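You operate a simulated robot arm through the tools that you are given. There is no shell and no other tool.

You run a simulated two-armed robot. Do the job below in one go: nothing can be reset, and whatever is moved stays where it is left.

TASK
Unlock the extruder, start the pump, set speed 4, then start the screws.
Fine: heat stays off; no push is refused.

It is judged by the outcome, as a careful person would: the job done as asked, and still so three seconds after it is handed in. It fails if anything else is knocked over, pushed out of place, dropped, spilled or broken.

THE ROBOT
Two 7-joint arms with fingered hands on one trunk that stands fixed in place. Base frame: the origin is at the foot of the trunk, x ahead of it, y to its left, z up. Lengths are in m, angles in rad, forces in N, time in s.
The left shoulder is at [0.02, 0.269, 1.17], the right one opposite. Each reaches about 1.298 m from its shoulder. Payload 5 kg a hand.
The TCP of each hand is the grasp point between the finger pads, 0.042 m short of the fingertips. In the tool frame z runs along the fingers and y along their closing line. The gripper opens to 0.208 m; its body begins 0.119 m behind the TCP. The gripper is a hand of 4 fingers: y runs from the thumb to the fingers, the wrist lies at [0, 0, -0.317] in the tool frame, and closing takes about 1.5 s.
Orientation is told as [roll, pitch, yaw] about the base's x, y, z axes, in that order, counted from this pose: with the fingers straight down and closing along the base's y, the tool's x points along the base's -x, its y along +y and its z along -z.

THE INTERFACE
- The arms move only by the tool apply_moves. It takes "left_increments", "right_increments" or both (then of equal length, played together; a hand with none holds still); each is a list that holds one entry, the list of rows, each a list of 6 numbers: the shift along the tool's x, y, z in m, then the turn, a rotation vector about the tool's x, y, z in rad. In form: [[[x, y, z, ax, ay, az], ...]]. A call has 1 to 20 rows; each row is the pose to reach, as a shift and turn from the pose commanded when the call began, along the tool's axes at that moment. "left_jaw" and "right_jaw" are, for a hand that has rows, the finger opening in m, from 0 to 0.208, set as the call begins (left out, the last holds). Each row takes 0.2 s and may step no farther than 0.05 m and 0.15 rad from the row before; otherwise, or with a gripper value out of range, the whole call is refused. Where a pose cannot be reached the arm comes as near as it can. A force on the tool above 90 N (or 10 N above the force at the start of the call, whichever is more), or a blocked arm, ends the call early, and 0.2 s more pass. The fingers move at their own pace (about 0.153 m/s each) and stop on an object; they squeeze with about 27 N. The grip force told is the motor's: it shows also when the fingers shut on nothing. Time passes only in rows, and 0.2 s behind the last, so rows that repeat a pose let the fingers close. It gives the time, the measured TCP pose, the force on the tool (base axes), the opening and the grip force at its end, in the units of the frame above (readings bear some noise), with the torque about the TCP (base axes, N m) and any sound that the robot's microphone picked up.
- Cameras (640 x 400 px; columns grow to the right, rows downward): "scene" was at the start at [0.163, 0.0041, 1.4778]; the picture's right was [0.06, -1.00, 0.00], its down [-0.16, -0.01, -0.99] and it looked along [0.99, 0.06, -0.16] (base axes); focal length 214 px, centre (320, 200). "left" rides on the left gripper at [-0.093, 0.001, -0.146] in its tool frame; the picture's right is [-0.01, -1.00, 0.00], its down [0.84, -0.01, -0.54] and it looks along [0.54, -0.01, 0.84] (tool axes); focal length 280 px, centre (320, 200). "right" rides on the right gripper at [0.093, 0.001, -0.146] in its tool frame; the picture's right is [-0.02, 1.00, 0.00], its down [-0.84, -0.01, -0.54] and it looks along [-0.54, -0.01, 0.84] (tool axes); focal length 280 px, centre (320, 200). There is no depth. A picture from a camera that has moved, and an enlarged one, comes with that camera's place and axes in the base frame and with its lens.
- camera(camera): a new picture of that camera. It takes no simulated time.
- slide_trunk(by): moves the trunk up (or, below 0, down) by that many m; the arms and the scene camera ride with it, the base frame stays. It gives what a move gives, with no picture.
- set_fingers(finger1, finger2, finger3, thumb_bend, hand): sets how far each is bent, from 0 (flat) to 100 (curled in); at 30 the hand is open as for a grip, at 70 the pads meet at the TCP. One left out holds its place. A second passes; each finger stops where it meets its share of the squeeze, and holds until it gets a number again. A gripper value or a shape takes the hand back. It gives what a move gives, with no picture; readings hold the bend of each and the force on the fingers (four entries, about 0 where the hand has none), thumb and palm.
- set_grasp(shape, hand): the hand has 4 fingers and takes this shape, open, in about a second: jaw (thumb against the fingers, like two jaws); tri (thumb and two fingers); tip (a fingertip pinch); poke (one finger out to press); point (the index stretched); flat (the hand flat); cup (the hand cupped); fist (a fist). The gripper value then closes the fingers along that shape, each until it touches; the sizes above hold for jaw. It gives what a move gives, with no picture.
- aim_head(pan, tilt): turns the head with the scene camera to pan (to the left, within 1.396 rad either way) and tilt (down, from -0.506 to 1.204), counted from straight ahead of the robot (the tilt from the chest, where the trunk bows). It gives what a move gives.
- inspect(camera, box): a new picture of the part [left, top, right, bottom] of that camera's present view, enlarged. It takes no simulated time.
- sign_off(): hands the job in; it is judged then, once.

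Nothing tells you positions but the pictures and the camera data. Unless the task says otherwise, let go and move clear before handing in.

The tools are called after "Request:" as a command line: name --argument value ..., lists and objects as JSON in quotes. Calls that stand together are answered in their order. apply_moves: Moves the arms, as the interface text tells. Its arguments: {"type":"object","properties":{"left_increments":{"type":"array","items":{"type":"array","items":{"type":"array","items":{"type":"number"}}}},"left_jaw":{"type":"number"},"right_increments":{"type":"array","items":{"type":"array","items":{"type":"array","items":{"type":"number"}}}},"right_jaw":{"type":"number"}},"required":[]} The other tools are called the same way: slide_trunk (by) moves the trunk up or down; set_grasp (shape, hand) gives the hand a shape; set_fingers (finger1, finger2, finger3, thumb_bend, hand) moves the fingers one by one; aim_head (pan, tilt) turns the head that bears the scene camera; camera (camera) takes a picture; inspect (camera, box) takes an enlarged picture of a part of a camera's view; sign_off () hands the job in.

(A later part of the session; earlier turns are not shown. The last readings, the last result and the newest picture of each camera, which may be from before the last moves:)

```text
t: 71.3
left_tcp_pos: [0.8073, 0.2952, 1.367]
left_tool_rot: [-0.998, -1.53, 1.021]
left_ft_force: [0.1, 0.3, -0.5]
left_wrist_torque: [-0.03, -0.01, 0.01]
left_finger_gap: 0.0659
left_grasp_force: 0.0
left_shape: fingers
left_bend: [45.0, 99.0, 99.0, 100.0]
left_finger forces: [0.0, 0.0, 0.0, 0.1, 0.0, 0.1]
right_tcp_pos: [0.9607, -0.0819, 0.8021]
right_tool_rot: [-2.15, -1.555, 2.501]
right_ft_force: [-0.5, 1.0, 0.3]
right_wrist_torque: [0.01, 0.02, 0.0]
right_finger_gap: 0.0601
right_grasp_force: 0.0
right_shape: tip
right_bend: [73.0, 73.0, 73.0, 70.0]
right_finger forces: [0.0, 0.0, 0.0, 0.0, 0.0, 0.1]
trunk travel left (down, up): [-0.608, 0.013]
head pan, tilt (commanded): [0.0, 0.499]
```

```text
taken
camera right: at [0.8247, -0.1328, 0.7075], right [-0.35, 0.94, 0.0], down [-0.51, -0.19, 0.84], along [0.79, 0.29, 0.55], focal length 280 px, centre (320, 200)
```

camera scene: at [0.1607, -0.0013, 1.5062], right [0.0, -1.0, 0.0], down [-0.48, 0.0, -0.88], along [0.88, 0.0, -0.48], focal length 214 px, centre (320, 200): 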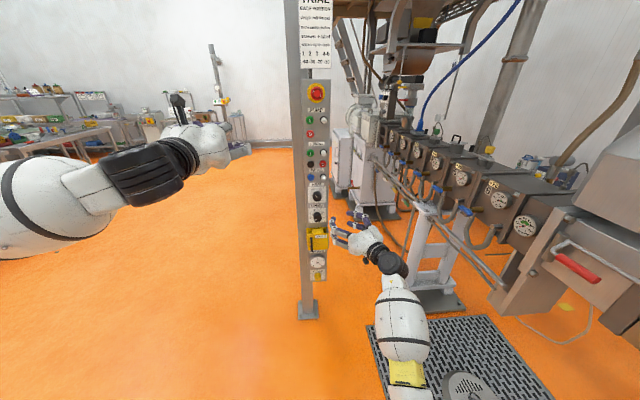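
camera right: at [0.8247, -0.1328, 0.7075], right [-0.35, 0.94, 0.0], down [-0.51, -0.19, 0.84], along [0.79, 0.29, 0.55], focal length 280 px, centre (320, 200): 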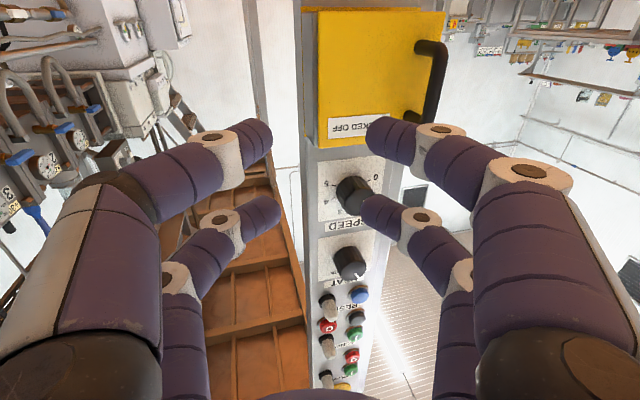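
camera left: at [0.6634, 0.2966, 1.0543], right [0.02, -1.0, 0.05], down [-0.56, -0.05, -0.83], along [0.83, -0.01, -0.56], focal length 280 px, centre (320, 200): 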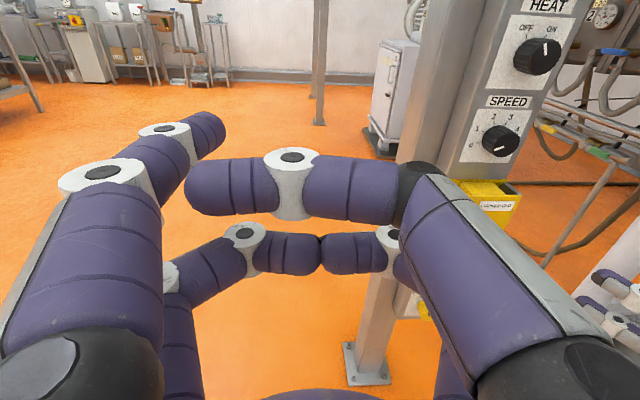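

Request:
apply_moves --right_increments '[[[0.001, 0.03, 0.01, 0, 0, 0], [0.002, 0.06, 0.02, 0, 0, 0], [0.002, 0.09, 0.03, 0, 0, 0], [0.002, 0.095, 0.033, 0, 0, 0], [0.002, 0.095, 0.033, 0, 0, 0]]]'

Request:
camera --camera "right"

```text
t: 72.8
left_tcp_pos: [0.8077, 0.2946, 1.3683]
left_tool_rot: [-0.989, -1.53, 1.013]
left_ft_force: [0.1, 0.1, -1.4]
left_wrist_torque: [-0.02, 0.0, 0.01]
left_finger_gap: 0.0659
left_grasp_force: 0.0
left_shape: fingers
left_bend: [45.0, 99.0, 99.0, 100.0]
left_finger forces: [0.1, 0.0, 0.0, 0.0, 0.0, 0.1]
right_tcp_pos: [0.9698, -0.0325, 0.7804]
right_tool_rot: [-1.455, -1.493, 1.783]
right_ft_force: [0.8, 0.5, 0.3]
right_wrist_torque: [-0.03, 0.07, -0.03]
right_finger_gap: 0.0596
right_grasp_force: 0.1
right_shape: tip
right_bend: [73.0, 73.0, 73.0, 70.0]
right_finger forces: [0.0, 0.0, 0.0, 0.1, 0.0, 0.0]
trunk travel left (down, up): [-0.608, 0.013]
head pan, tilt (commanded): [0.0, 0.499]
stopped in row 5 (right hand): the arm was blocked; the commanded pose is now the measured one
```

```text
taken
camera right: at [0.8326, -0.0863, 0.6878], right [-0.32, 0.94, -0.06], down [-0.52, -0.12, 0.85], along [0.79, 0.31, 0.53], focal length 280 px, centre (320, 200)
```

right: 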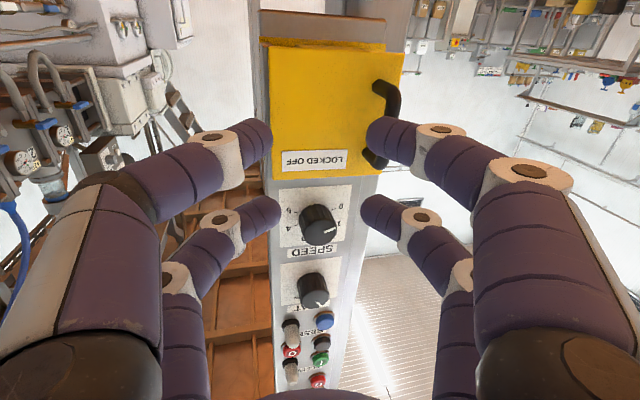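

The limit is wrist deviation: at the bar the hand needs a yaw of about 0.6. I turn to that yaw again and set up the finger hook, which needs only about 1 cm more depth than before.

Request:
apply_moves --right_increments '[[[-0.002, -0.015, -0.01, -0.07, 0, 0.015], [-0.006, -0.01, -0.005, -0.14, 0, 0.03], [-0.012, 0.0, 0.0, -0.2, 0, 0.045], [-0.018, 0.02, 0.003, -0.25, 0, 0.06], [-0.022, 0.0347, 0.0054, -0.28, 0, 0.06], [-0.022, 0.0347, 0.0054, -0.28, 0, 0.06]]]'

Request:
set_fingers --hand "right" --finger1 45 --finger2 100 --finger3 100 --thumb_bend 100

Request:
camera --camera "right"

Request:
inspect --camera "scene" --box '[280, 190, 400, 270]'

```text
t: 74.2
left_tcp_pos: [0.8079, 0.2949, 1.3665]
left_tool_rot: [-0.994, -1.531, 1.018]
left_ft_force: [0.6, 0.8, 0.0]
left_wrist_torque: [-0.01, 0.01, 0.0]
left_finger_gap: 0.0656
left_grasp_force: 0.0
left_shape: fingers
left_bend: [45.0, 99.0, 99.0, 100.0]
left_finger forces: [0.1, 0.1, 0.0, 0.0, 0.0, 0.1]
right_tcp_pos: [0.9613, 0.0072, 0.8031]
right_tool_rot: [-0.498, -1.551, 1.109]
right_ft_force: [0.0, 0.1, 0.3]
right_wrist_torque: [-0.04, 0.02, 0.03]
right_finger_gap: 0.06
right_grasp_force: 0.0
right_shape: tip
right_bend: [73.0, 73.0, 73.0, 70.0]
right_finger forces: [0.1, 0.0, 0.1, 0.1, 0.1, 0.0]
trunk travel left (down, up): [-0.608, 0.013]
head pan, tilt (commanded): [0.0, 0.499]
```

```text
t: 75.2
left_tcp_pos: [0.8074, 0.2947, 1.3664]
left_tool_rot: [-0.995, -1.529, 1.019]
left_ft_force: [0.8, 0.1, 0.7]
left_wrist_torque: [0.02, 0.03, -0.03]
left_finger_gap: 0.0658
left_grasp_force: 0.0
left_shape: fingers
left_bend: [45.0, 99.0, 99.0, 100.0]
left_finger forces: [0.0, 0.0, 0.1, 0.1, 0.0, 0.0]
right_tcp_pos: [0.9629, 0.0075, 0.8029]
right_tool_rot: [-0.496, -1.55, 1.104]
right_ft_force: [0.3, -0.6, -0.2]
right_wrist_torque: [0.02, 0.02, -0.02]
right_finger_gap: 0.066
right_grasp_force: 0.0
right_shape: fingers
right_bend: [45.0, 80.0, 80.0, 100.0]
right_finger forces: [0.0, 0.1, 0.1, 0.1, 0.0, 0.0]
trunk travel left (down, up): [-0.608, 0.013]
head pan, tilt (commanded): [0.0, 0.499]
```

```text
taken
camera right: at [0.8422, -0.0776, 0.711], right [-0.57, 0.82, 0.0], down [-0.43, -0.3, 0.85], along [0.7, 0.49, 0.52], focal length 280 px, centre (320, 200)
```

right: 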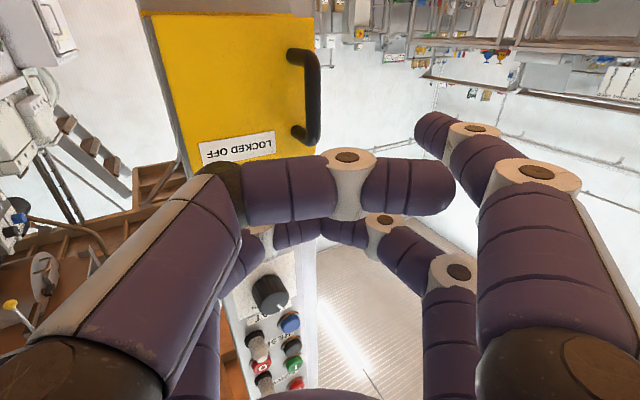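

```text
5.00 times, centred on (340, 230) of scene
camera zoom: at [0.1603, -0.0014, 1.5065], right [0.0, -1.0, 0.0], down [-0.48, 0.0, -0.88], along [0.88, 0.0, -0.48], focal length 1072 px, centre (220, 50)
```

zoom: 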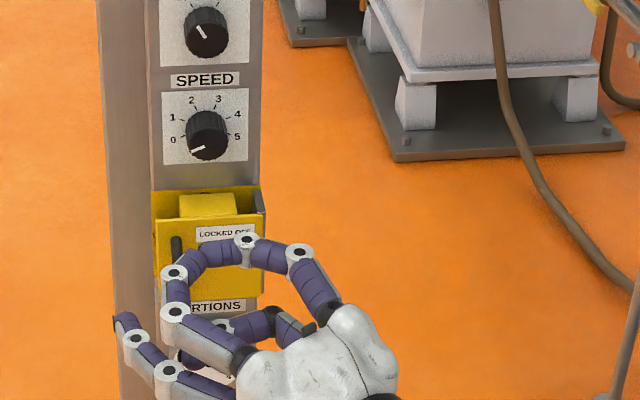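

Request:
apply_moves --right_increments '[[[0, -0.002, 0.02, 0, 0, 0], [0, -0.004, 0.04, 0, 0, 0], [0, -0.006, 0.055, 0, 0, 0], [0, -0.007, 0.062, 0, 0, 0], [0, -0.007, 0.066, 0, 0, 0], [0, -0.007, 0.066, 0, 0, 0]]]'

Request:
camera --camera "right"

Request:
inspect --camera "scene" --box '[280, 190, 400, 270]'

```text
t: 76.5
left_tcp_pos: [0.8085, 0.2953, 1.3679]
left_tool_rot: [-0.992, -1.53, 1.018]
left_ft_force: [0.5, -0.5, 0.3]
left_wrist_torque: [-0.04, -0.03, -0.02]
left_finger_gap: 0.0659
left_grasp_force: 0.1
left_shape: fingers
left_bend: [45.0, 99.0, 99.0, 100.0]
left_finger forces: [0.0, 0.1, 0.1, 0.0, 0.0, 0.0]
right_tcp_pos: [1.0196, 0.0367, 0.8]
right_tool_rot: [-0.485, -1.551, 1.096]
right_ft_force: [0.3, -0.2, -0.5]
right_wrist_torque: [0.0, -0.02, 0.03]
right_finger_gap: 0.0659
right_grasp_force: 0.0
right_shape: fingers
right_bend: [45.0, 88.0, 88.0, 100.0]
right_finger forces: [0.1, 0.0, 0.1, 0.0, 0.1, 0.0]
trunk travel left (down, up): [-0.608, 0.013]
head pan, tilt (commanded): [0.0, 0.499]
```

```text
taken
camera right: at [0.8996, -0.0472, 0.7085], right [-0.57, 0.82, 0.0], down [-0.43, -0.3, 0.85], along [0.7, 0.49, 0.52], focal length 280 px, centre (320, 200)
```

right: 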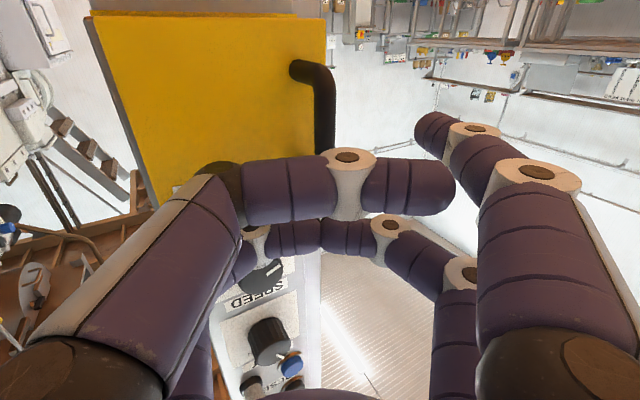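

```text
5.00 times, centred on (340, 230) of scene
camera zoom: at [0.1605, -0.0014, 1.5065], right [0.0, -1.0, 0.0], down [-0.48, 0.0, -0.88], along [0.88, 0.0, -0.48], focal length 1072 px, centre (220, 50)
```

zoom: 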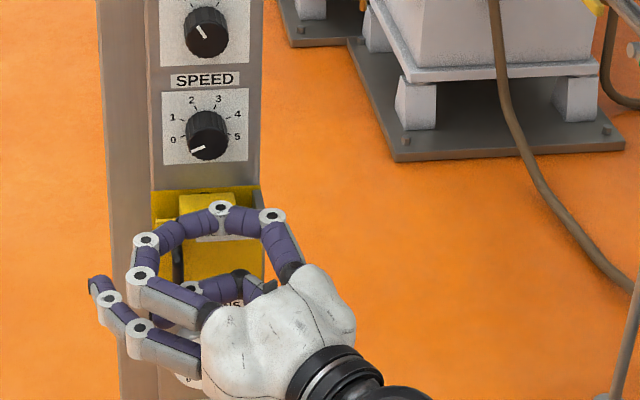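

Request:
apply_moves --right_increments '[[[0, 0, 0.005, 0, 0, 0], [0, 0, 0.01, 0, 0, 0], [0, 0, 0.01, 0, 0, 0]]]'

Request:
set_fingers --hand "right" --finger1 90

Request:
camera --camera "right"

Request:
inspect --camera "scene" --box '[280, 190, 400, 270]'

```text
t: 77.3
left_tcp_pos: [0.8076, 0.2943, 1.3683]
left_tool_rot: [-0.993, -1.53, 1.019]
left_ft_force: [-0.4, 0.3, -0.3]
left_wrist_torque: [0.01, 0.02, 0.0]
left_finger_gap: 0.066
left_grasp_force: 0.1
left_shape: fingers
left_bend: [45.0, 99.0, 99.0, 100.0]
left_finger forces: [0.1, 0.1, 0.0, 0.0, 0.0, 0.1]
right_tcp_pos: [1.0288, 0.0447, 0.799]
right_tool_rot: [-0.486, -1.55, 1.096]
right_ft_force: [1.0, -0.4, -0.1]
right_wrist_torque: [0.01, 0.02, 0.01]
right_finger_gap: 0.066
right_grasp_force: 0.0
right_shape: fingers
right_bend: [45.0, 96.0, 96.0, 100.0]
right_finger forces: [0.0, 0.0, 0.1, 0.1, 0.1, 0.1]
trunk travel left (down, up): [-0.608, 0.013]
head pan, tilt (commanded): [0.0, 0.499]
```

```text
t: 78.3
left_tcp_pos: [0.8079, 0.2947, 1.3685]
left_tool_rot: [-0.994, -1.531, 1.019]
left_ft_force: [-0.3, -0.7, -0.5]
left_wrist_torque: [-0.02, 0.03, 0.04]
left_finger_gap: 0.0659
left_grasp_force: 0.1
left_shape: fingers
left_bend: [45.0, 99.0, 99.0, 100.0]
left_finger forces: [0.0, 0.0, 0.0, 0.1, 0.1, 0.1]
right_tcp_pos: [1.0289, 0.0448, 0.7988]
right_tool_rot: [-0.489, -1.551, 1.097]
right_ft_force: [0.3, 0.9, 0.0]
right_wrist_torque: [0.01, 0.02, -0.05]
right_finger_gap: 0.0418
right_grasp_force: 0.4
right_shape: fingers
right_bend: [89.0, 98.0, 99.0, 100.0]
right_finger forces: [0.5, 0.1, 0.1, 0.0, 0.1, 0.0]
trunk travel left (down, up): [-0.608, 0.013]
head pan, tilt (commanded): [0.0, 0.499]
```

```text
taken
camera right: at [0.9079, -0.0407, 0.7082], right [-0.57, 0.82, 0.0], down [-0.43, -0.3, 0.85], along [0.7, 0.49, 0.52], focal length 280 px, centre (320, 200)
```

right: 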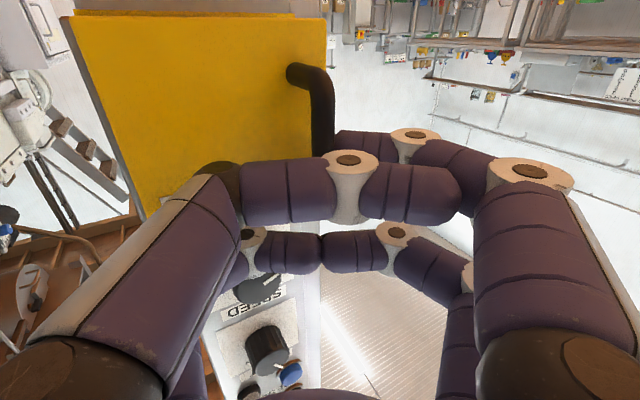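

```text
5.00 times, centred on (340, 230) of scene
camera zoom: at [0.1604, -0.0013, 1.5065], right [0.0, -1.0, 0.0], down [-0.48, 0.0, -0.88], along [0.88, 0.0, -0.48], focal length 1072 px, centre (220, 50)
```

zoom: 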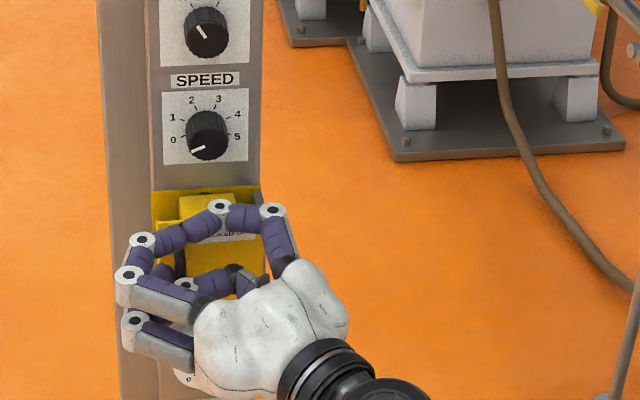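

Request:
inspect --camera "right" --box '[260, 50, 420, 180]'

Request:
set_fingers --hand "right" --finger1 100

Request:
inspect --camera "right" --box '[260, 50, 420, 180]'

```text
3.08 times, centred on (340, 115) of right
camera zoom: at [0.9079, -0.0407, 0.7082], right [-0.57, 0.82, 0.0], down [-0.43, -0.3, 0.85], along [0.7, 0.49, 0.52], focal length 863 px, centre (258, 462)
```

zoom: 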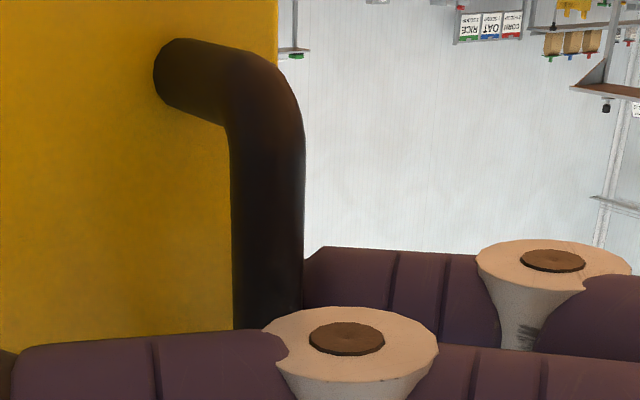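

```text
t: 79.3
left_tcp_pos: [0.8078, 0.2951, 1.3672]
left_tool_rot: [-0.996, -1.531, 1.021]
left_ft_force: [-0.3, -0.2, -0.3]
left_wrist_torque: [0.01, 0.0, 0.04]
left_finger_gap: 0.0659
left_grasp_force: 0.0
left_shape: fingers
left_bend: [45.0, 99.0, 99.0, 100.0]
left_finger forces: [0.0, 0.1, 0.2, 0.0, 0.1, 0.1]
right_tcp_pos: [1.0291, 0.0439, 0.7999]
right_tool_rot: [-0.489, -1.551, 1.101]
right_ft_force: [0.2, 1.0, -1.1]
right_wrist_torque: [-0.02, 0.03, -0.03]
right_finger_gap: 0.0382
right_grasp_force: 2.3
right_shape: fingers
right_bend: [94.0, 98.0, 99.0, 100.0]
right_finger forces: [2.4, 0.0, 0.0, 0.0, 2.5, 0.1]
trunk travel left (down, up): [-0.608, 0.013]
head pan, tilt (commanded): [0.0, 0.499]
```

```text
3.08 times, centred on (340, 115) of right
camera zoom: at [0.9079, -0.0409, 0.7081], right [-0.57, 0.82, 0.0], down [-0.43, -0.3, 0.85], along [0.7, 0.49, 0.52], focal length 863 px, centre (258, 462)
```

zoom: 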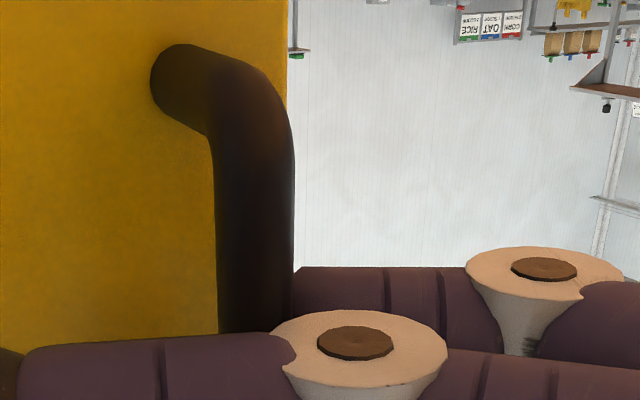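

The index is hooked behind the bar and lightly clasping it against the thumb. Now I swing the door with the right hand along the pivot arc, turning the hand with it, up to about 45°.

Request:
apply_moves --right_increments '[[[0.0003, -0.0018, -0.0133, -0.065, 0, 0], [0.0006, -0.0057, -0.0278, -0.131, 0, 0], [0.0009, -0.0113, -0.0417, -0.196, 0, 0], [0.0012, -0.0189, -0.0548, -0.262, 0, 0], [0.0015, -0.0278, -0.0667, -0.327, 0, 0], [0.0017, -0.0385, -0.0773, -0.393, 0, 0], [0.0017, -0.0385, -0.0773, -0.393, 0, 0]]]'

Request:
camera --camera "right"

Request:
inspect --camera "scene" --box '[280, 190, 400, 270]'

```text
t: 81.0
left_tcp_pos: [0.808, 0.2953, 1.3669]
left_tool_rot: [-0.993, -1.531, 1.017]
left_ft_force: [0.6, -0.3, -0.4]
left_wrist_torque: [0.03, -0.01, 0.0]
left_finger_gap: 0.0659
left_grasp_force: 0.0
left_shape: fingers
left_bend: [45.0, 99.0, 99.0, 100.0]
left_finger forces: [0.0, 0.1, 0.1, 0.0, 0.0, 0.1]
right_tcp_pos: [0.9886, -0.0299, 0.7994]
right_tool_rot: [-0.098, -1.55, 1.103]
right_ft_force: [1.0, -0.2, 0.4]
right_wrist_torque: [-0.01, -0.03, 0.02]
right_finger_gap: 0.0378
right_grasp_force: 0.1
right_shape: fingers
right_bend: [94.0, 98.0, 99.0, 100.0]
right_finger forces: [0.0, 0.1, 0.0, 0.0, 0.1, 0.1]
trunk travel left (down, up): [-0.608, 0.013]
head pan, tilt (commanded): [0.0, 0.499]
```

```text
taken
camera right: at [0.909, -0.1552, 0.7086], right [-0.84, 0.54, 0.01], down [-0.27, -0.44, 0.85], along [0.46, 0.72, 0.52], focal length 280 px, centre (320, 200)
```

right: 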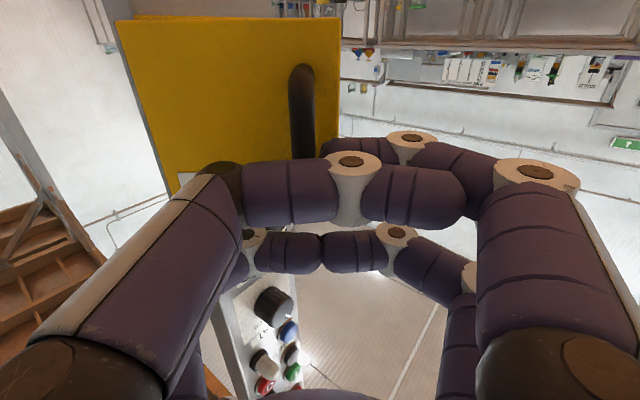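

```text
5.00 times, centred on (340, 230) of scene
camera zoom: at [0.1605, -0.0014, 1.5064], right [0.0, -1.0, 0.0], down [-0.48, 0.0, -0.88], along [0.88, 0.0, -0.48], focal length 1072 px, centre (220, 50)
```

zoom: 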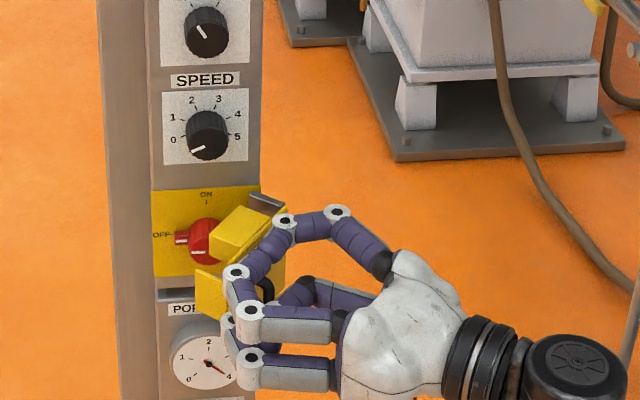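

The door follows smoothly at about 50° with almost no force, so it is not springy after all. I carry it on to 90°.

Request:
apply_moves --right_increments '[[[0, -0.0075, -0.0129, -0.065, 0, 0], [0, -0.0164, -0.0249, -0.131, 0, 0], [0, -0.027, -0.0354, -0.196, 0, 0], [0, -0.0388, -0.0447, -0.262, 0, 0], [0, -0.0518, -0.0521, -0.327, 0, 0], [0, -0.0654, -0.0579, -0.393, 0, 0], [0, -0.0654, -0.0579, -0.393, 0, 0]]]'

Request:
camera --camera "right"

Request:
inspect --camera "scene" --box '[280, 190, 400, 270]'

```text
t: 82.5
left_tcp_pos: [0.8068, 0.2916, 1.3704]
left_tool_rot: [-1.006, -1.532, 1.029]
left_ft_force: [-0.7, -2.5, 0.7]
left_wrist_torque: [0.02, 0.16, 0.31]
left_finger_gap: 0.0658
left_grasp_force: 0.1
left_shape: fingers
left_bend: [45.0, 99.0, 99.0, 100.0]
left_finger forces: [0.0, 0.1, 0.1, 0.1, 0.0, 0.0]
right_tcp_pos: [0.9633, -0.1011, 0.8198]
right_tool_rot: [0.333, -1.552, 1.064]
right_ft_force: [-0.2, -0.8, 0.2]
right_wrist_torque: [-0.06, -0.02, -0.01]
right_finger_gap: 0.0376
right_grasp_force: 0.1
right_shape: fingers
right_bend: [94.0, 98.0, 99.0, 100.0]
right_finger forces: [0.0, 0.0, 0.1, 0.0, 0.0, 0.0]
right hand out of reach, approached as far as the arm can: row 5, 6, 7
trunk travel left (down, up): [-0.608, 0.013]
head pan, tilt (commanded): [0.0, 0.499]
```

```text
taken
camera right: at [0.9367, -0.2467, 0.7286], right [-0.98, 0.17, 0.02], down [-0.07, -0.52, 0.85], along [0.16, 0.84, 0.52], focal length 280 px, centre (320, 200)
```

right: 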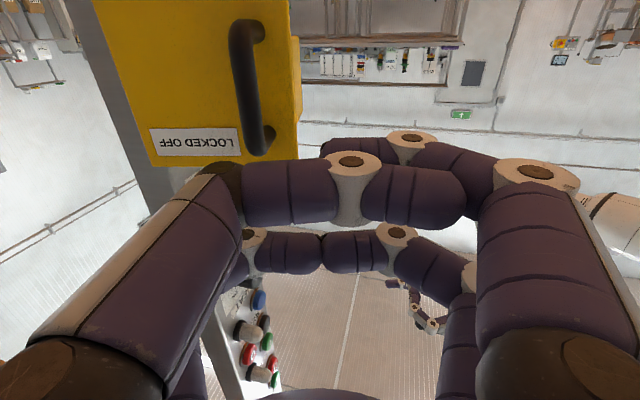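

```text
5.00 times, centred on (340, 230) of scene
camera zoom: at [0.1595, -0.004, 1.5066], right [0.0, -1.0, 0.0], down [-0.48, 0.0, -0.88], along [0.88, 0.0, -0.48], focal length 1072 px, centre (220, 50)
```

zoom: 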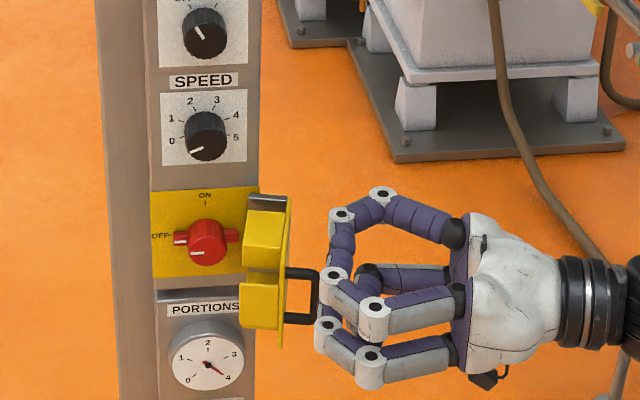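

The guard door stands about 80° open and the red isolator is fully exposed; the right hand is clear of the bar. I withdraw the right hand to the right and check the door stays open.

Request:
apply_moves --right_increments '[[[0, 0, -0.04, 0, 0, 0], [0, 0, -0.08, 0, 0, 0], [0, 0, -0.12, 0, 0, 0], [0, 0.02, -0.14, 0, 0, 0], [0, 0.02, -0.14, 0, 0, 0]]]'

Request:
camera --camera "scene"

Request:
inspect --camera "scene" --box '[285, 195, 365, 255]'

```text
t: 83.8
left_tcp_pos: [0.8079, 0.2954, 1.3669]
left_tool_rot: [-0.997, -1.531, 1.023]
left_ft_force: [-0.3, 1.4, -0.2]
left_wrist_torque: [0.0, -0.02, -0.05]
left_finger_gap: 0.0657
left_grasp_force: 0.0
left_shape: fingers
left_bend: [45.0, 99.0, 99.0, 100.0]
left_finger forces: [0.0, 0.0, 0.0, 0.0, 0.0, 0.0]
right_tcp_pos: [0.9212, -0.2333, 0.8219]
right_tool_rot: [0.278, -1.55, 1.121]
right_ft_force: [-0.3, 0.0, 0.6]
right_wrist_torque: [0.0, 0.01, 0.02]
right_finger_gap: 0.0377
right_grasp_force: 0.2
right_shape: fingers
right_bend: [94.0, 98.0, 99.0, 100.0]
right_finger forces: [0.0, 0.1, 0.0, 0.1, 0.0, 0.0]
trunk travel left (down, up): [-0.608, 0.013]
head pan, tilt (commanded): [0.0, 0.499]
```

```text
taken
camera scene: at [0.1601, -0.0011, 1.5065], right [0.0, -1.0, 0.0], down [-0.48, 0.0, -0.88], along [0.88, 0.0, -0.48], focal length 214 px, centre (320, 200)
```

scene: 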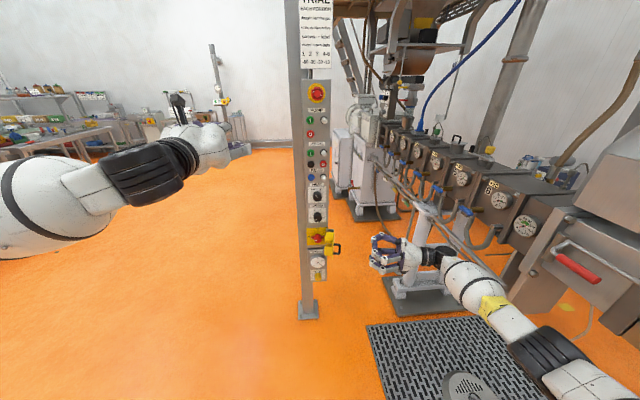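

```text
6.67 times, centred on (325, 225) of scene
camera zoom: at [0.1601, -0.0011, 1.5065], right [0.0, -1.0, 0.0], down [-0.48, 0.0, -0.88], along [0.88, 0.0, -0.48], focal length 1430 px, centre (287, 33)
```

zoom: 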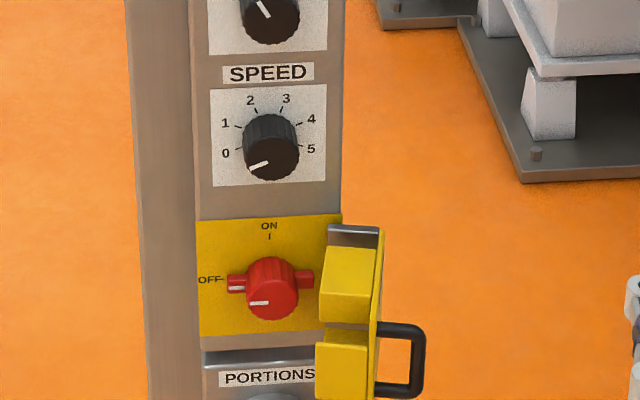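

The guard door stays open on its own, and the red isolator with its cross-bar points to OFF (left). I'll push its left wing up and over with one left finger: I extend finger3 and curl the rest, then check the shape.

Request:
set_fingers --hand "left" --finger1 100 --finger2 100 --finger3 45 --thumb_bend 100

Request:
camera --camera "left"

Request:
inspect --camera "scene" --box '[80, 80, 280, 200]'

```text
t: 84.8
left_tcp_pos: [0.8084, 0.295, 1.3676]
left_tool_rot: [-0.993, -1.53, 1.018]
left_ft_force: [-0.3, -0.2, -0.1]
left_wrist_torque: [0.03, 0.01, -0.02]
left_finger_gap: 0.0384
left_grasp_force: 0.0
left_shape: fingers
left_bend: [94.0, 100.0, 45.0, 100.0]
left_finger forces: [0.0, 0.0, 0.0, 0.0, 0.0, 0.0]
right_tcp_pos: [0.9219, -0.2344, 0.8212]
right_tool_rot: [0.297, -1.551, 1.101]
right_ft_force: [-0.1, 0.7, -0.5]
right_wrist_torque: [0.02, 0.02, 0.0]
right_finger_gap: 0.0376
right_grasp_force: 0.0
right_shape: fingers
right_bend: [94.0, 98.0, 99.0, 100.0]
right_finger forces: [0.1, 0.0, 0.0, 0.1, 0.0, 0.1]
trunk travel left (down, up): [-0.608, 0.013]
head pan, tilt (commanded): [0.0, 0.499]
```

```text
taken
camera left: at [0.6636, 0.2967, 1.4643], right [0.03, -1.0, 0.05], down [-0.56, -0.05, -0.83], along [0.83, -0.01, -0.56], focal length 280 px, centre (320, 200)
```

left: 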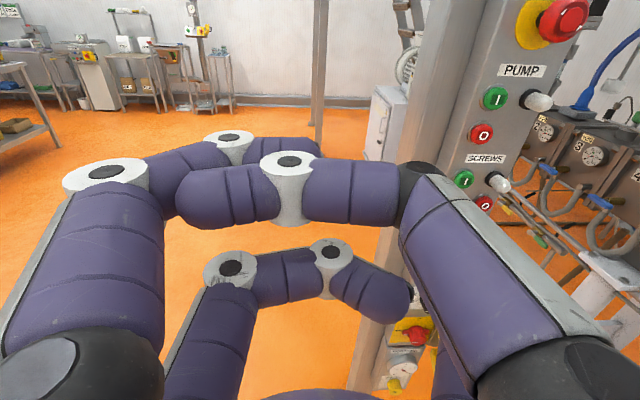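

```text
3.20 times, centred on (180, 140) of scene
camera zoom: at [0.1605, -0.0014, 1.5064], right [0.0, -1.0, 0.0], down [-0.48, 0.0, -0.88], along [0.88, 0.0, -0.48], focal length 686 px, centre (768, 392)
```

zoom: 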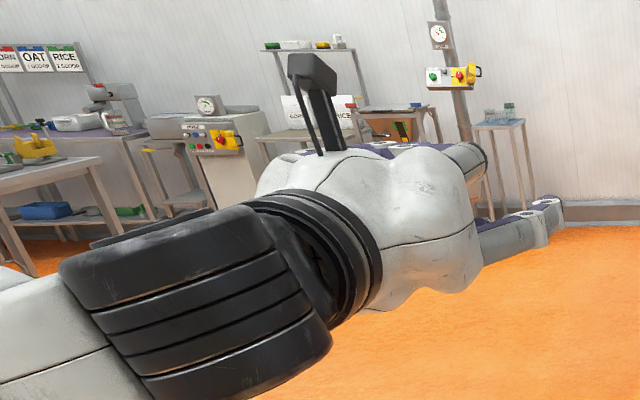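

The scene camera will have the best view of this push. I bring the left hand down in front of the panel's left side, short of the switch.

Request:
apply_moves --left_increments '[[[0.0447, -0.0093, 0.0117, 0, 0, 0.004], [0.0894, -0.0185, 0.0234, 0, 0, 0.008], [0.1341, -0.0278, 0.0351, 0, 0, 0.012], [0.1788, -0.037, 0.0468, 0, 0, 0.016], [0.2235, -0.0463, 0.0585, 0, 0, 0.02], [0.2682, -0.0556, 0.0702, 0, 0, 0.024], [0.3129, -0.0648, 0.0819, 0, 0, 0.028], [0.3576, -0.0741, 0.0936, 0, 0, 0.032], [0.4023, -0.0834, 0.1053, 0, 0, 0.036], [0.447, -0.0926, 0.117, 0, 0, 0.04], [0.4917, -0.1019, 0.1287, 0, 0, 0.044], [0.5364, -0.1111, 0.1404, 0, 0, 0.047], [0.581, -0.1204, 0.152, 0, 0, 0.05], [0.581, -0.1204, 0.152, 0, 0, 0.05]]]'

Request:
camera --camera "scene"

Request:
inspect --camera "scene" --box '[240, 190, 360, 270]'

Request:
camera --camera "left"

```text
t: 87.8
left_tcp_pos: [0.9439, 0.0896, 0.8372]
left_tool_rot: [0.219, -1.462, -0.079]
left_ft_force: [-0.2, -0.4, 0.0]
left_wrist_torque: [0.01, -0.03, 0.01]
left_finger_gap: 0.0367
left_grasp_force: 0.1
left_shape: fingers
left_bend: [97.0, 100.0, 45.0, 100.0]
left_finger forces: [0.0, 0.0, 0.0, 0.1, 0.0, 0.1]
left hand out of reach, approached as far as the arm can: row 2, 3, 4, 5, 6, 7, 8, 9, 10, 11, 12, 13, 14
right_tcp_pos: [0.9208, -0.235, 0.822]
right_tool_rot: [0.28, -1.55, 1.117]
right_ft_force: [0.9, 0.1, 0.2]
right_wrist_torque: [-0.01, -0.01, 0.03]
right_finger_gap: 0.0376
right_grasp_force: 0.1
right_shape: fingers
right_bend: [94.0, 98.0, 99.0, 100.0]
right_finger forces: [0.0, 0.1, 0.0, 0.0, 0.0, 0.1]
trunk travel left (down, up): [-0.608, 0.013]
head pan, tilt (commanded): [0.0, 0.499]
```

```text
taken
camera scene: at [0.1604, -0.0014, 1.5067], right [0.0, -1.0, 0.0], down [-0.48, 0.0, -0.88], along [0.88, 0.0, -0.48], focal length 214 px, centre (320, 200)
```

scene: 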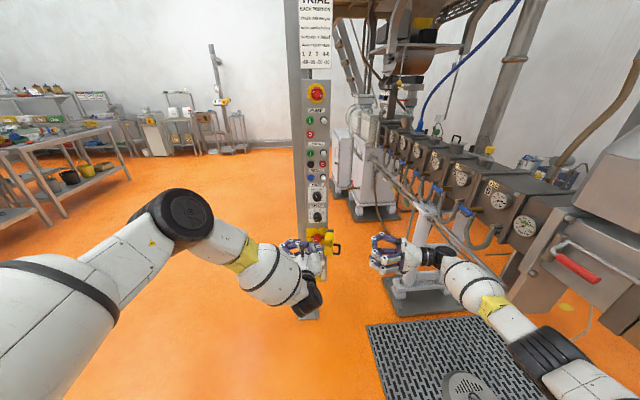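

```text
5.00 times, centred on (300, 230) of scene
camera zoom: at [0.1604, -0.0014, 1.5067], right [0.0, -1.0, 0.0], down [-0.48, 0.0, -0.88], along [0.88, 0.0, -0.48], focal length 1072 px, centre (420, 50)
```

zoom: 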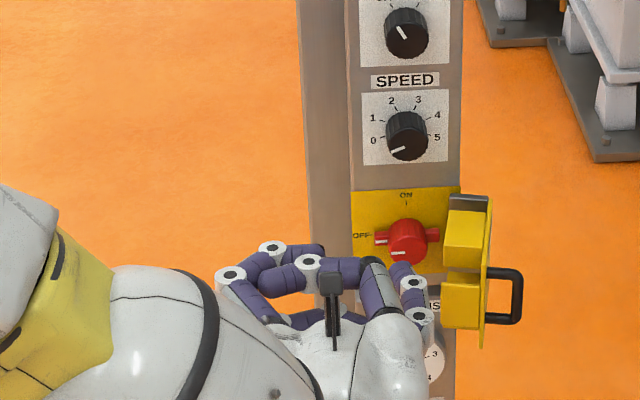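

```text
taken
camera left: at [0.8093, 0.0711, 0.9455], right [0.14, -0.99, -0.01], down [-0.62, -0.08, -0.78], along [0.77, 0.12, -0.62], focal length 280 px, centre (320, 200)
```

left: 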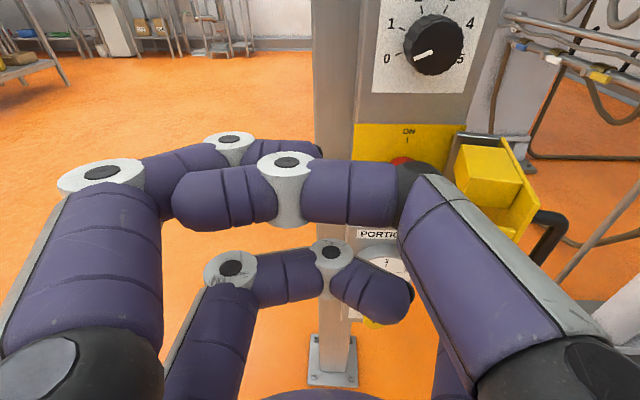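

The left hand is in front of the panel with finger3's tip just below-right of the isolator as seen from the head. I shift it left and down, and a little forward, so the tip comes under the left wing.

Request:
apply_moves --left_increments '[[[0.02, 0.008, 0.01, 0, 0, 0], [0.04, 0.016, 0.03, 0, 0, 0], [0.0551, 0.0235, 0.0496, 0, 0, 0], [0.0551, 0.0235, 0.0496, 0, 0, 0]]]'

Request:
inspect --camera "scene" --box '[260, 200, 360, 270]'

Request:
camera --camera "left"

```text
t: 88.8
left_tcp_pos: [0.9849, 0.0989, 0.7928]
left_tool_rot: [0.208, -1.441, -0.037]
left_ft_force: [-0.1, 0.0, 0.8]
left_wrist_torque: [0.04, 0.01, 0.03]
left_finger_gap: 0.0363
left_grasp_force: 0.0
left_shape: fingers
left_bend: [97.0, 100.0, 45.0, 100.0]
left_finger forces: [0.0, 0.0, 0.0, 0.0, 0.0, 0.0]
left hand out of reach, approached as far as the arm can: row 1, 2, 3, 4
right_tcp_pos: [0.9207, -0.2349, 0.8218]
right_tool_rot: [0.281, -1.55, 1.115]
right_ft_force: [0.2, -0.2, -0.3]
right_wrist_torque: [-0.05, 0.02, -0.02]
right_finger_gap: 0.0378
right_grasp_force: 0.0
right_shape: fingers
right_bend: [94.0, 98.0, 99.0, 100.0]
right_finger forces: [0.1, 0.0, 0.1, 0.0, 0.0, 0.0]
trunk travel left (down, up): [-0.608, 0.013]
head pan, tilt (commanded): [0.0, 0.499]
```

```text
5.71 times, centred on (310, 235) of scene
camera zoom: at [0.16, -0.0014, 1.5066], right [0.0, -1.0, 0.0], down [-0.48, 0.0, -0.88], along [0.88, 0.0, -0.48], focal length 1226 px, centre (377, 0)
```

zoom: 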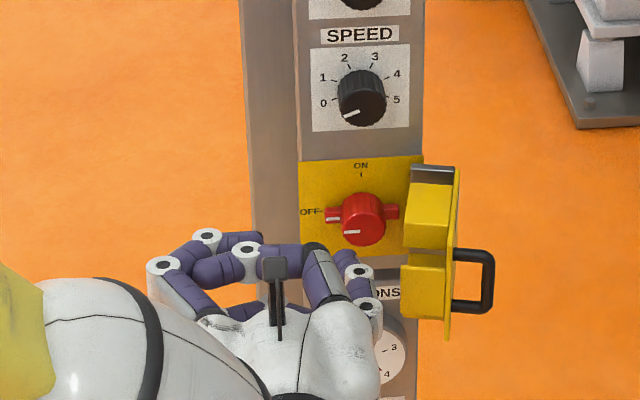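

```text
taken
camera left: at [0.8543, 0.0766, 0.904], right [0.17, -0.99, -0.01], down [-0.63, -0.1, -0.77], along [0.76, 0.14, -0.64], focal length 280 px, centre (320, 200)
```

left: 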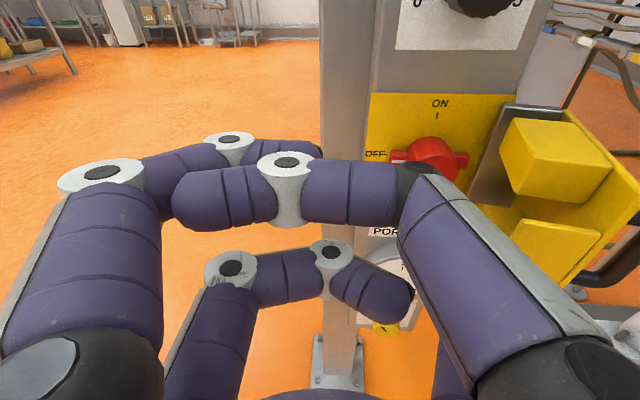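

The left camera shows the isolator well, but the open door leaves little room on its right. I'll first push the door wider with the left hand's right side, staying in front of the knob.

Request:
apply_moves --left_increments '[[[0.0024, 0.0034, -0.0196, 0, 0, 0], [0.0026, -0.025, -0.025, 0, 0, 0], [0.0028, -0.05, -0.03, 0, 0, 0], [0.003, -0.075, -0.034, 0, 0, 0], [0.0032, -0.1, -0.038, 0, 0, 0], [0.0034, -0.12, -0.041, 0, 0, 0], [0.0035, -0.1352, -0.0437, 0, 0, 0], [0.0035, -0.1352, -0.0437, 0, 0, 0]]]'

Request:
inspect --camera "scene" --box '[260, 200, 380, 280]'

Request:
camera --camera "left"

```text
t: 90.5
left_tcp_pos: [0.9646, -0.042, 0.7883]
left_tool_rot: [0.217, -1.465, -0.076]
left_ft_force: [-6.2, 9.7, -2.2]
left_wrist_torque: [0.46, 0.31, 0.09]
left_finger_gap: 0.0369
left_grasp_force: 5.5
left_shape: fingers
left_bend: [97.0, 100.0, 60.0, 100.0]
left_finger forces: [0.1, 0.0, 11.1, 0.0, 0.1, 0.0]
left hand out of reach, approached as far as the arm can: row 1, 2
right_tcp_pos: [0.9204, -0.2344, 0.8217]
right_tool_rot: [0.288, -1.549, 1.107]
right_ft_force: [-0.7, -0.2, -0.4]
right_wrist_torque: [0.02, 0.0, 0.04]
right_finger_gap: 0.038
right_grasp_force: 0.1
right_shape: fingers
right_bend: [94.0, 98.0, 99.0, 100.0]
right_finger forces: [0.0, 0.0, 0.1, 0.0, 0.0, 0.1]
trunk travel left (down, up): [-0.608, 0.013]
head pan, tilt (commanded): [0.0, 0.499]
```

```text
5.00 times, centred on (320, 240) of scene
camera zoom: at [0.1604, -0.0011, 1.5065], right [0.0, -1.0, 0.0], down [-0.48, 0.0, -0.88], along [0.88, 0.0, -0.48], focal length 1072 px, centre (320, 0)
```

zoom: 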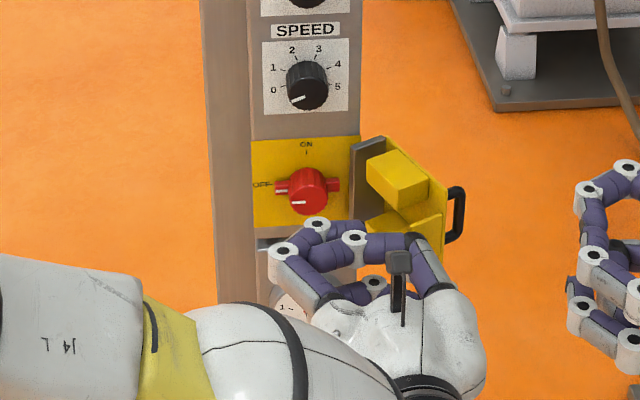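

```text
taken
camera left: at [0.8297, -0.0603, 0.8972], right [0.14, -0.99, -0.01], down [-0.62, -0.08, -0.78], along [0.77, 0.12, -0.62], focal length 280 px, centre (320, 200)
```

left: 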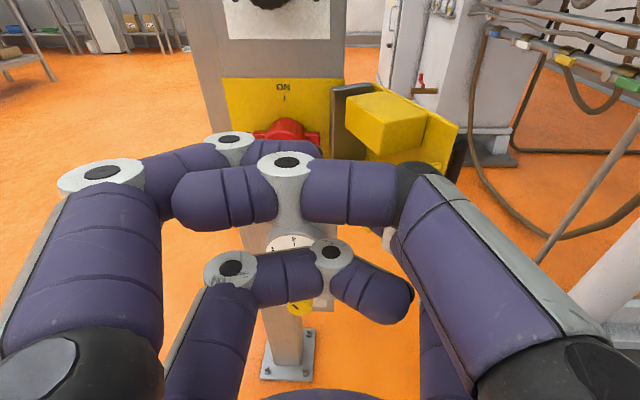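

The door now stands about 110° open. I withdraw the left hand to the left of the switch, and check whether the right hand's camera can see the pushing finger.

Request:
apply_moves --left_increments '[[[0, 0.01, -0.02, 0, 0, 0], [0, 0.04, -0.03, 0, 0, 0], [0, 0.08, -0.02, 0, 0, 0], [0, 0.12, -0.01, 0, 0, 0], [0, 0.145, 0.0, 0, 0, 0], [0, 0.145, 0.0, 0, 0, 0]]]'

Request:
camera --camera "right"

Request:
camera --camera "left"

Request:
inspect --camera "scene" --box '[260, 200, 380, 280]'

```text
t: 92.0
left_tcp_pos: [0.9418, 0.0893, 0.7987]
left_tool_rot: [0.21, -1.449, -0.052]
left_ft_force: [-0.6, -0.3, 0.0]
left_wrist_torque: [0.0, 0.02, 0.05]
left_finger_gap: 0.0365
left_grasp_force: 0.1
left_shape: fingers
left_bend: [97.0, 100.0, 45.0, 100.0]
left_finger forces: [0.1, 0.0, 0.0, 0.1, 0.0, 0.1]
left hand out of reach, approached as far as the arm can: row 4, 5, 6
right_tcp_pos: [0.9207, -0.2346, 0.8221]
right_tool_rot: [0.29, -1.549, 1.106]
right_ft_force: [0.2, -0.6, -0.1]
right_wrist_torque: [-0.02, -0.03, 0.01]
right_finger_gap: 0.0379
right_grasp_force: 0.1
right_shape: fingers
right_bend: [94.0, 98.0, 99.0, 100.0]
right_finger forces: [0.0, 0.1, 0.0, 0.0, 0.1, 0.0]
trunk travel left (down, up): [-0.608, 0.013]
head pan, tilt (commanded): [0.0, 0.499]
```

```text
taken
camera right: at [0.8945, -0.3809, 0.7307], right [-0.98, 0.17, 0.02], down [-0.07, -0.52, 0.85], along [0.16, 0.84, 0.52], focal length 280 px, centre (320, 200)
```

right: 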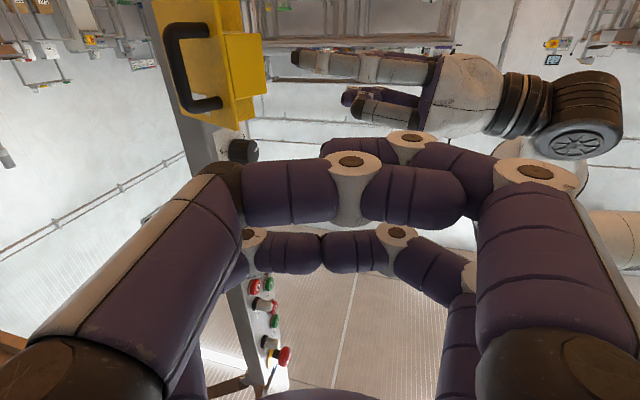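

```text
taken
camera left: at [0.8098, 0.068, 0.9099], right [0.16, -0.99, -0.01], down [-0.63, -0.09, -0.77], along [0.76, 0.13, -0.63], focal length 280 px, centre (320, 200)
```

left: 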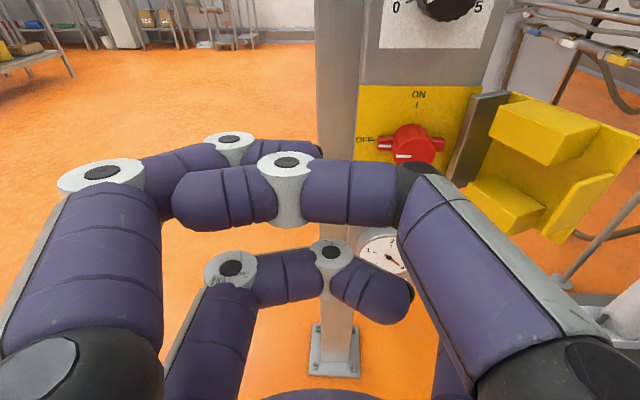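

```text
5.00 times, centred on (320, 240) of scene
camera zoom: at [0.1603, -0.0014, 1.5065], right [0.0, -1.0, 0.0], down [-0.48, 0.0, -0.88], along [0.88, 0.0, -0.48], focal length 1072 px, centre (320, 0)
```

zoom: 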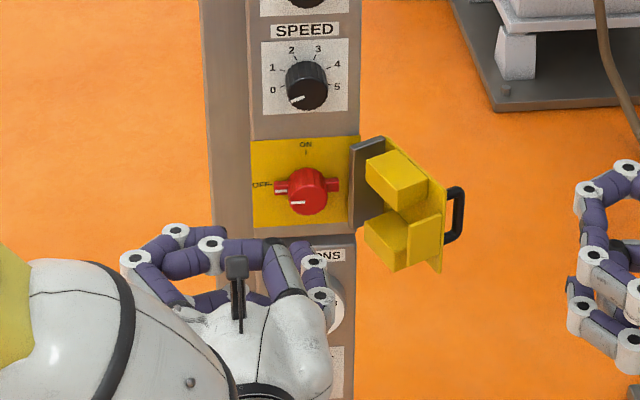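

The right camera does see finger3 from below: its tip is about (0.031, −0.077, 0.048) in the left tool frame. I now move the tip to just below and in front of the left wing.

Request:
apply_moves --left_increments '[[[0.008, 0.01, 0.01, 0, 0, 0], [0.0125, 0.0191, 0.025, 0, 0, 0], [0.0125, 0.0191, 0.0378, 0, 0, 0], [0.0125, 0.0191, 0.0378, 0, 0, 0]]]'

Request:
inspect --camera "right" --box '[180, 20, 480, 160]'

Request:
inspect --camera "scene" --box '[280, 210, 360, 265]'

```text
t: 93.0
left_tcp_pos: [0.9767, 0.0987, 0.7953]
left_tool_rot: [0.208, -1.442, -0.041]
left_ft_force: [0.3, 0.9, -0.4]
left_wrist_torque: [0.0, -0.04, 0.0]
left_finger_gap: 0.0365
left_grasp_force: 0.2
left_shape: fingers
left_bend: [97.0, 100.0, 45.0, 100.0]
left_finger forces: [0.0, 0.1, 0.1, 0.1, 0.0, 0.1]
left hand out of reach, approached as far as the arm can: row 1, 2, 3, 4
right_tcp_pos: [0.9211, -0.2342, 0.8215]
right_tool_rot: [0.292, -1.55, 1.103]
right_ft_force: [-0.5, 0.3, -0.2]
right_wrist_torque: [0.01, -0.01, -0.03]
right_finger_gap: 0.0378
right_grasp_force: 0.1
right_shape: fingers
right_bend: [94.0, 98.0, 99.0, 100.0]
right_finger forces: [0.1, 0.0, 0.0, 0.1, 0.0, 0.1]
trunk travel left (down, up): [-0.608, 0.013]
head pan, tilt (commanded): [0.0, 0.499]
```

```text
2.13 times, centred on (330, 90) of right
camera zoom: at [0.8946, -0.3807, 0.7307], right [-0.98, 0.17, 0.02], down [-0.07, -0.52, 0.85], along [0.16, 0.84, 0.52], focal length 598 px, centre (299, 435)
```

zoom: 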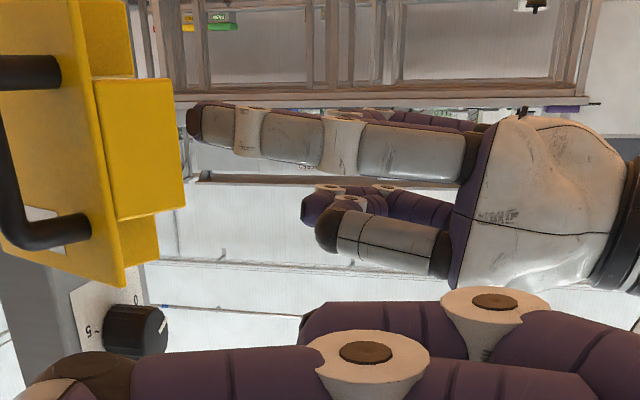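

```text
7.27 times, centred on (320, 238) of scene
camera zoom: at [0.1603, -0.0016, 1.5065], right [0.0, -1.0, 0.0], down [-0.48, 0.0, -0.88], along [0.88, 0.0, -0.48], focal length 1560 px, centre (320, -73)
```

zoom: 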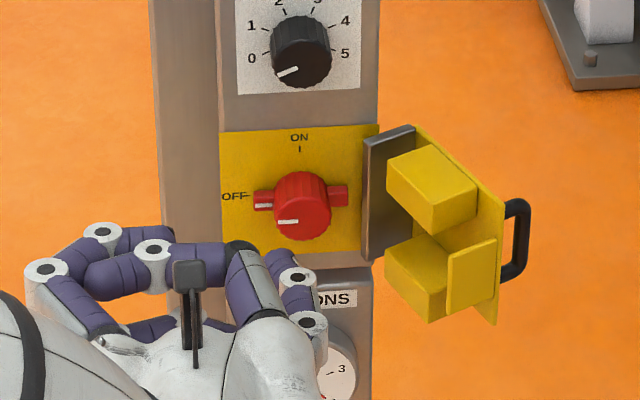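

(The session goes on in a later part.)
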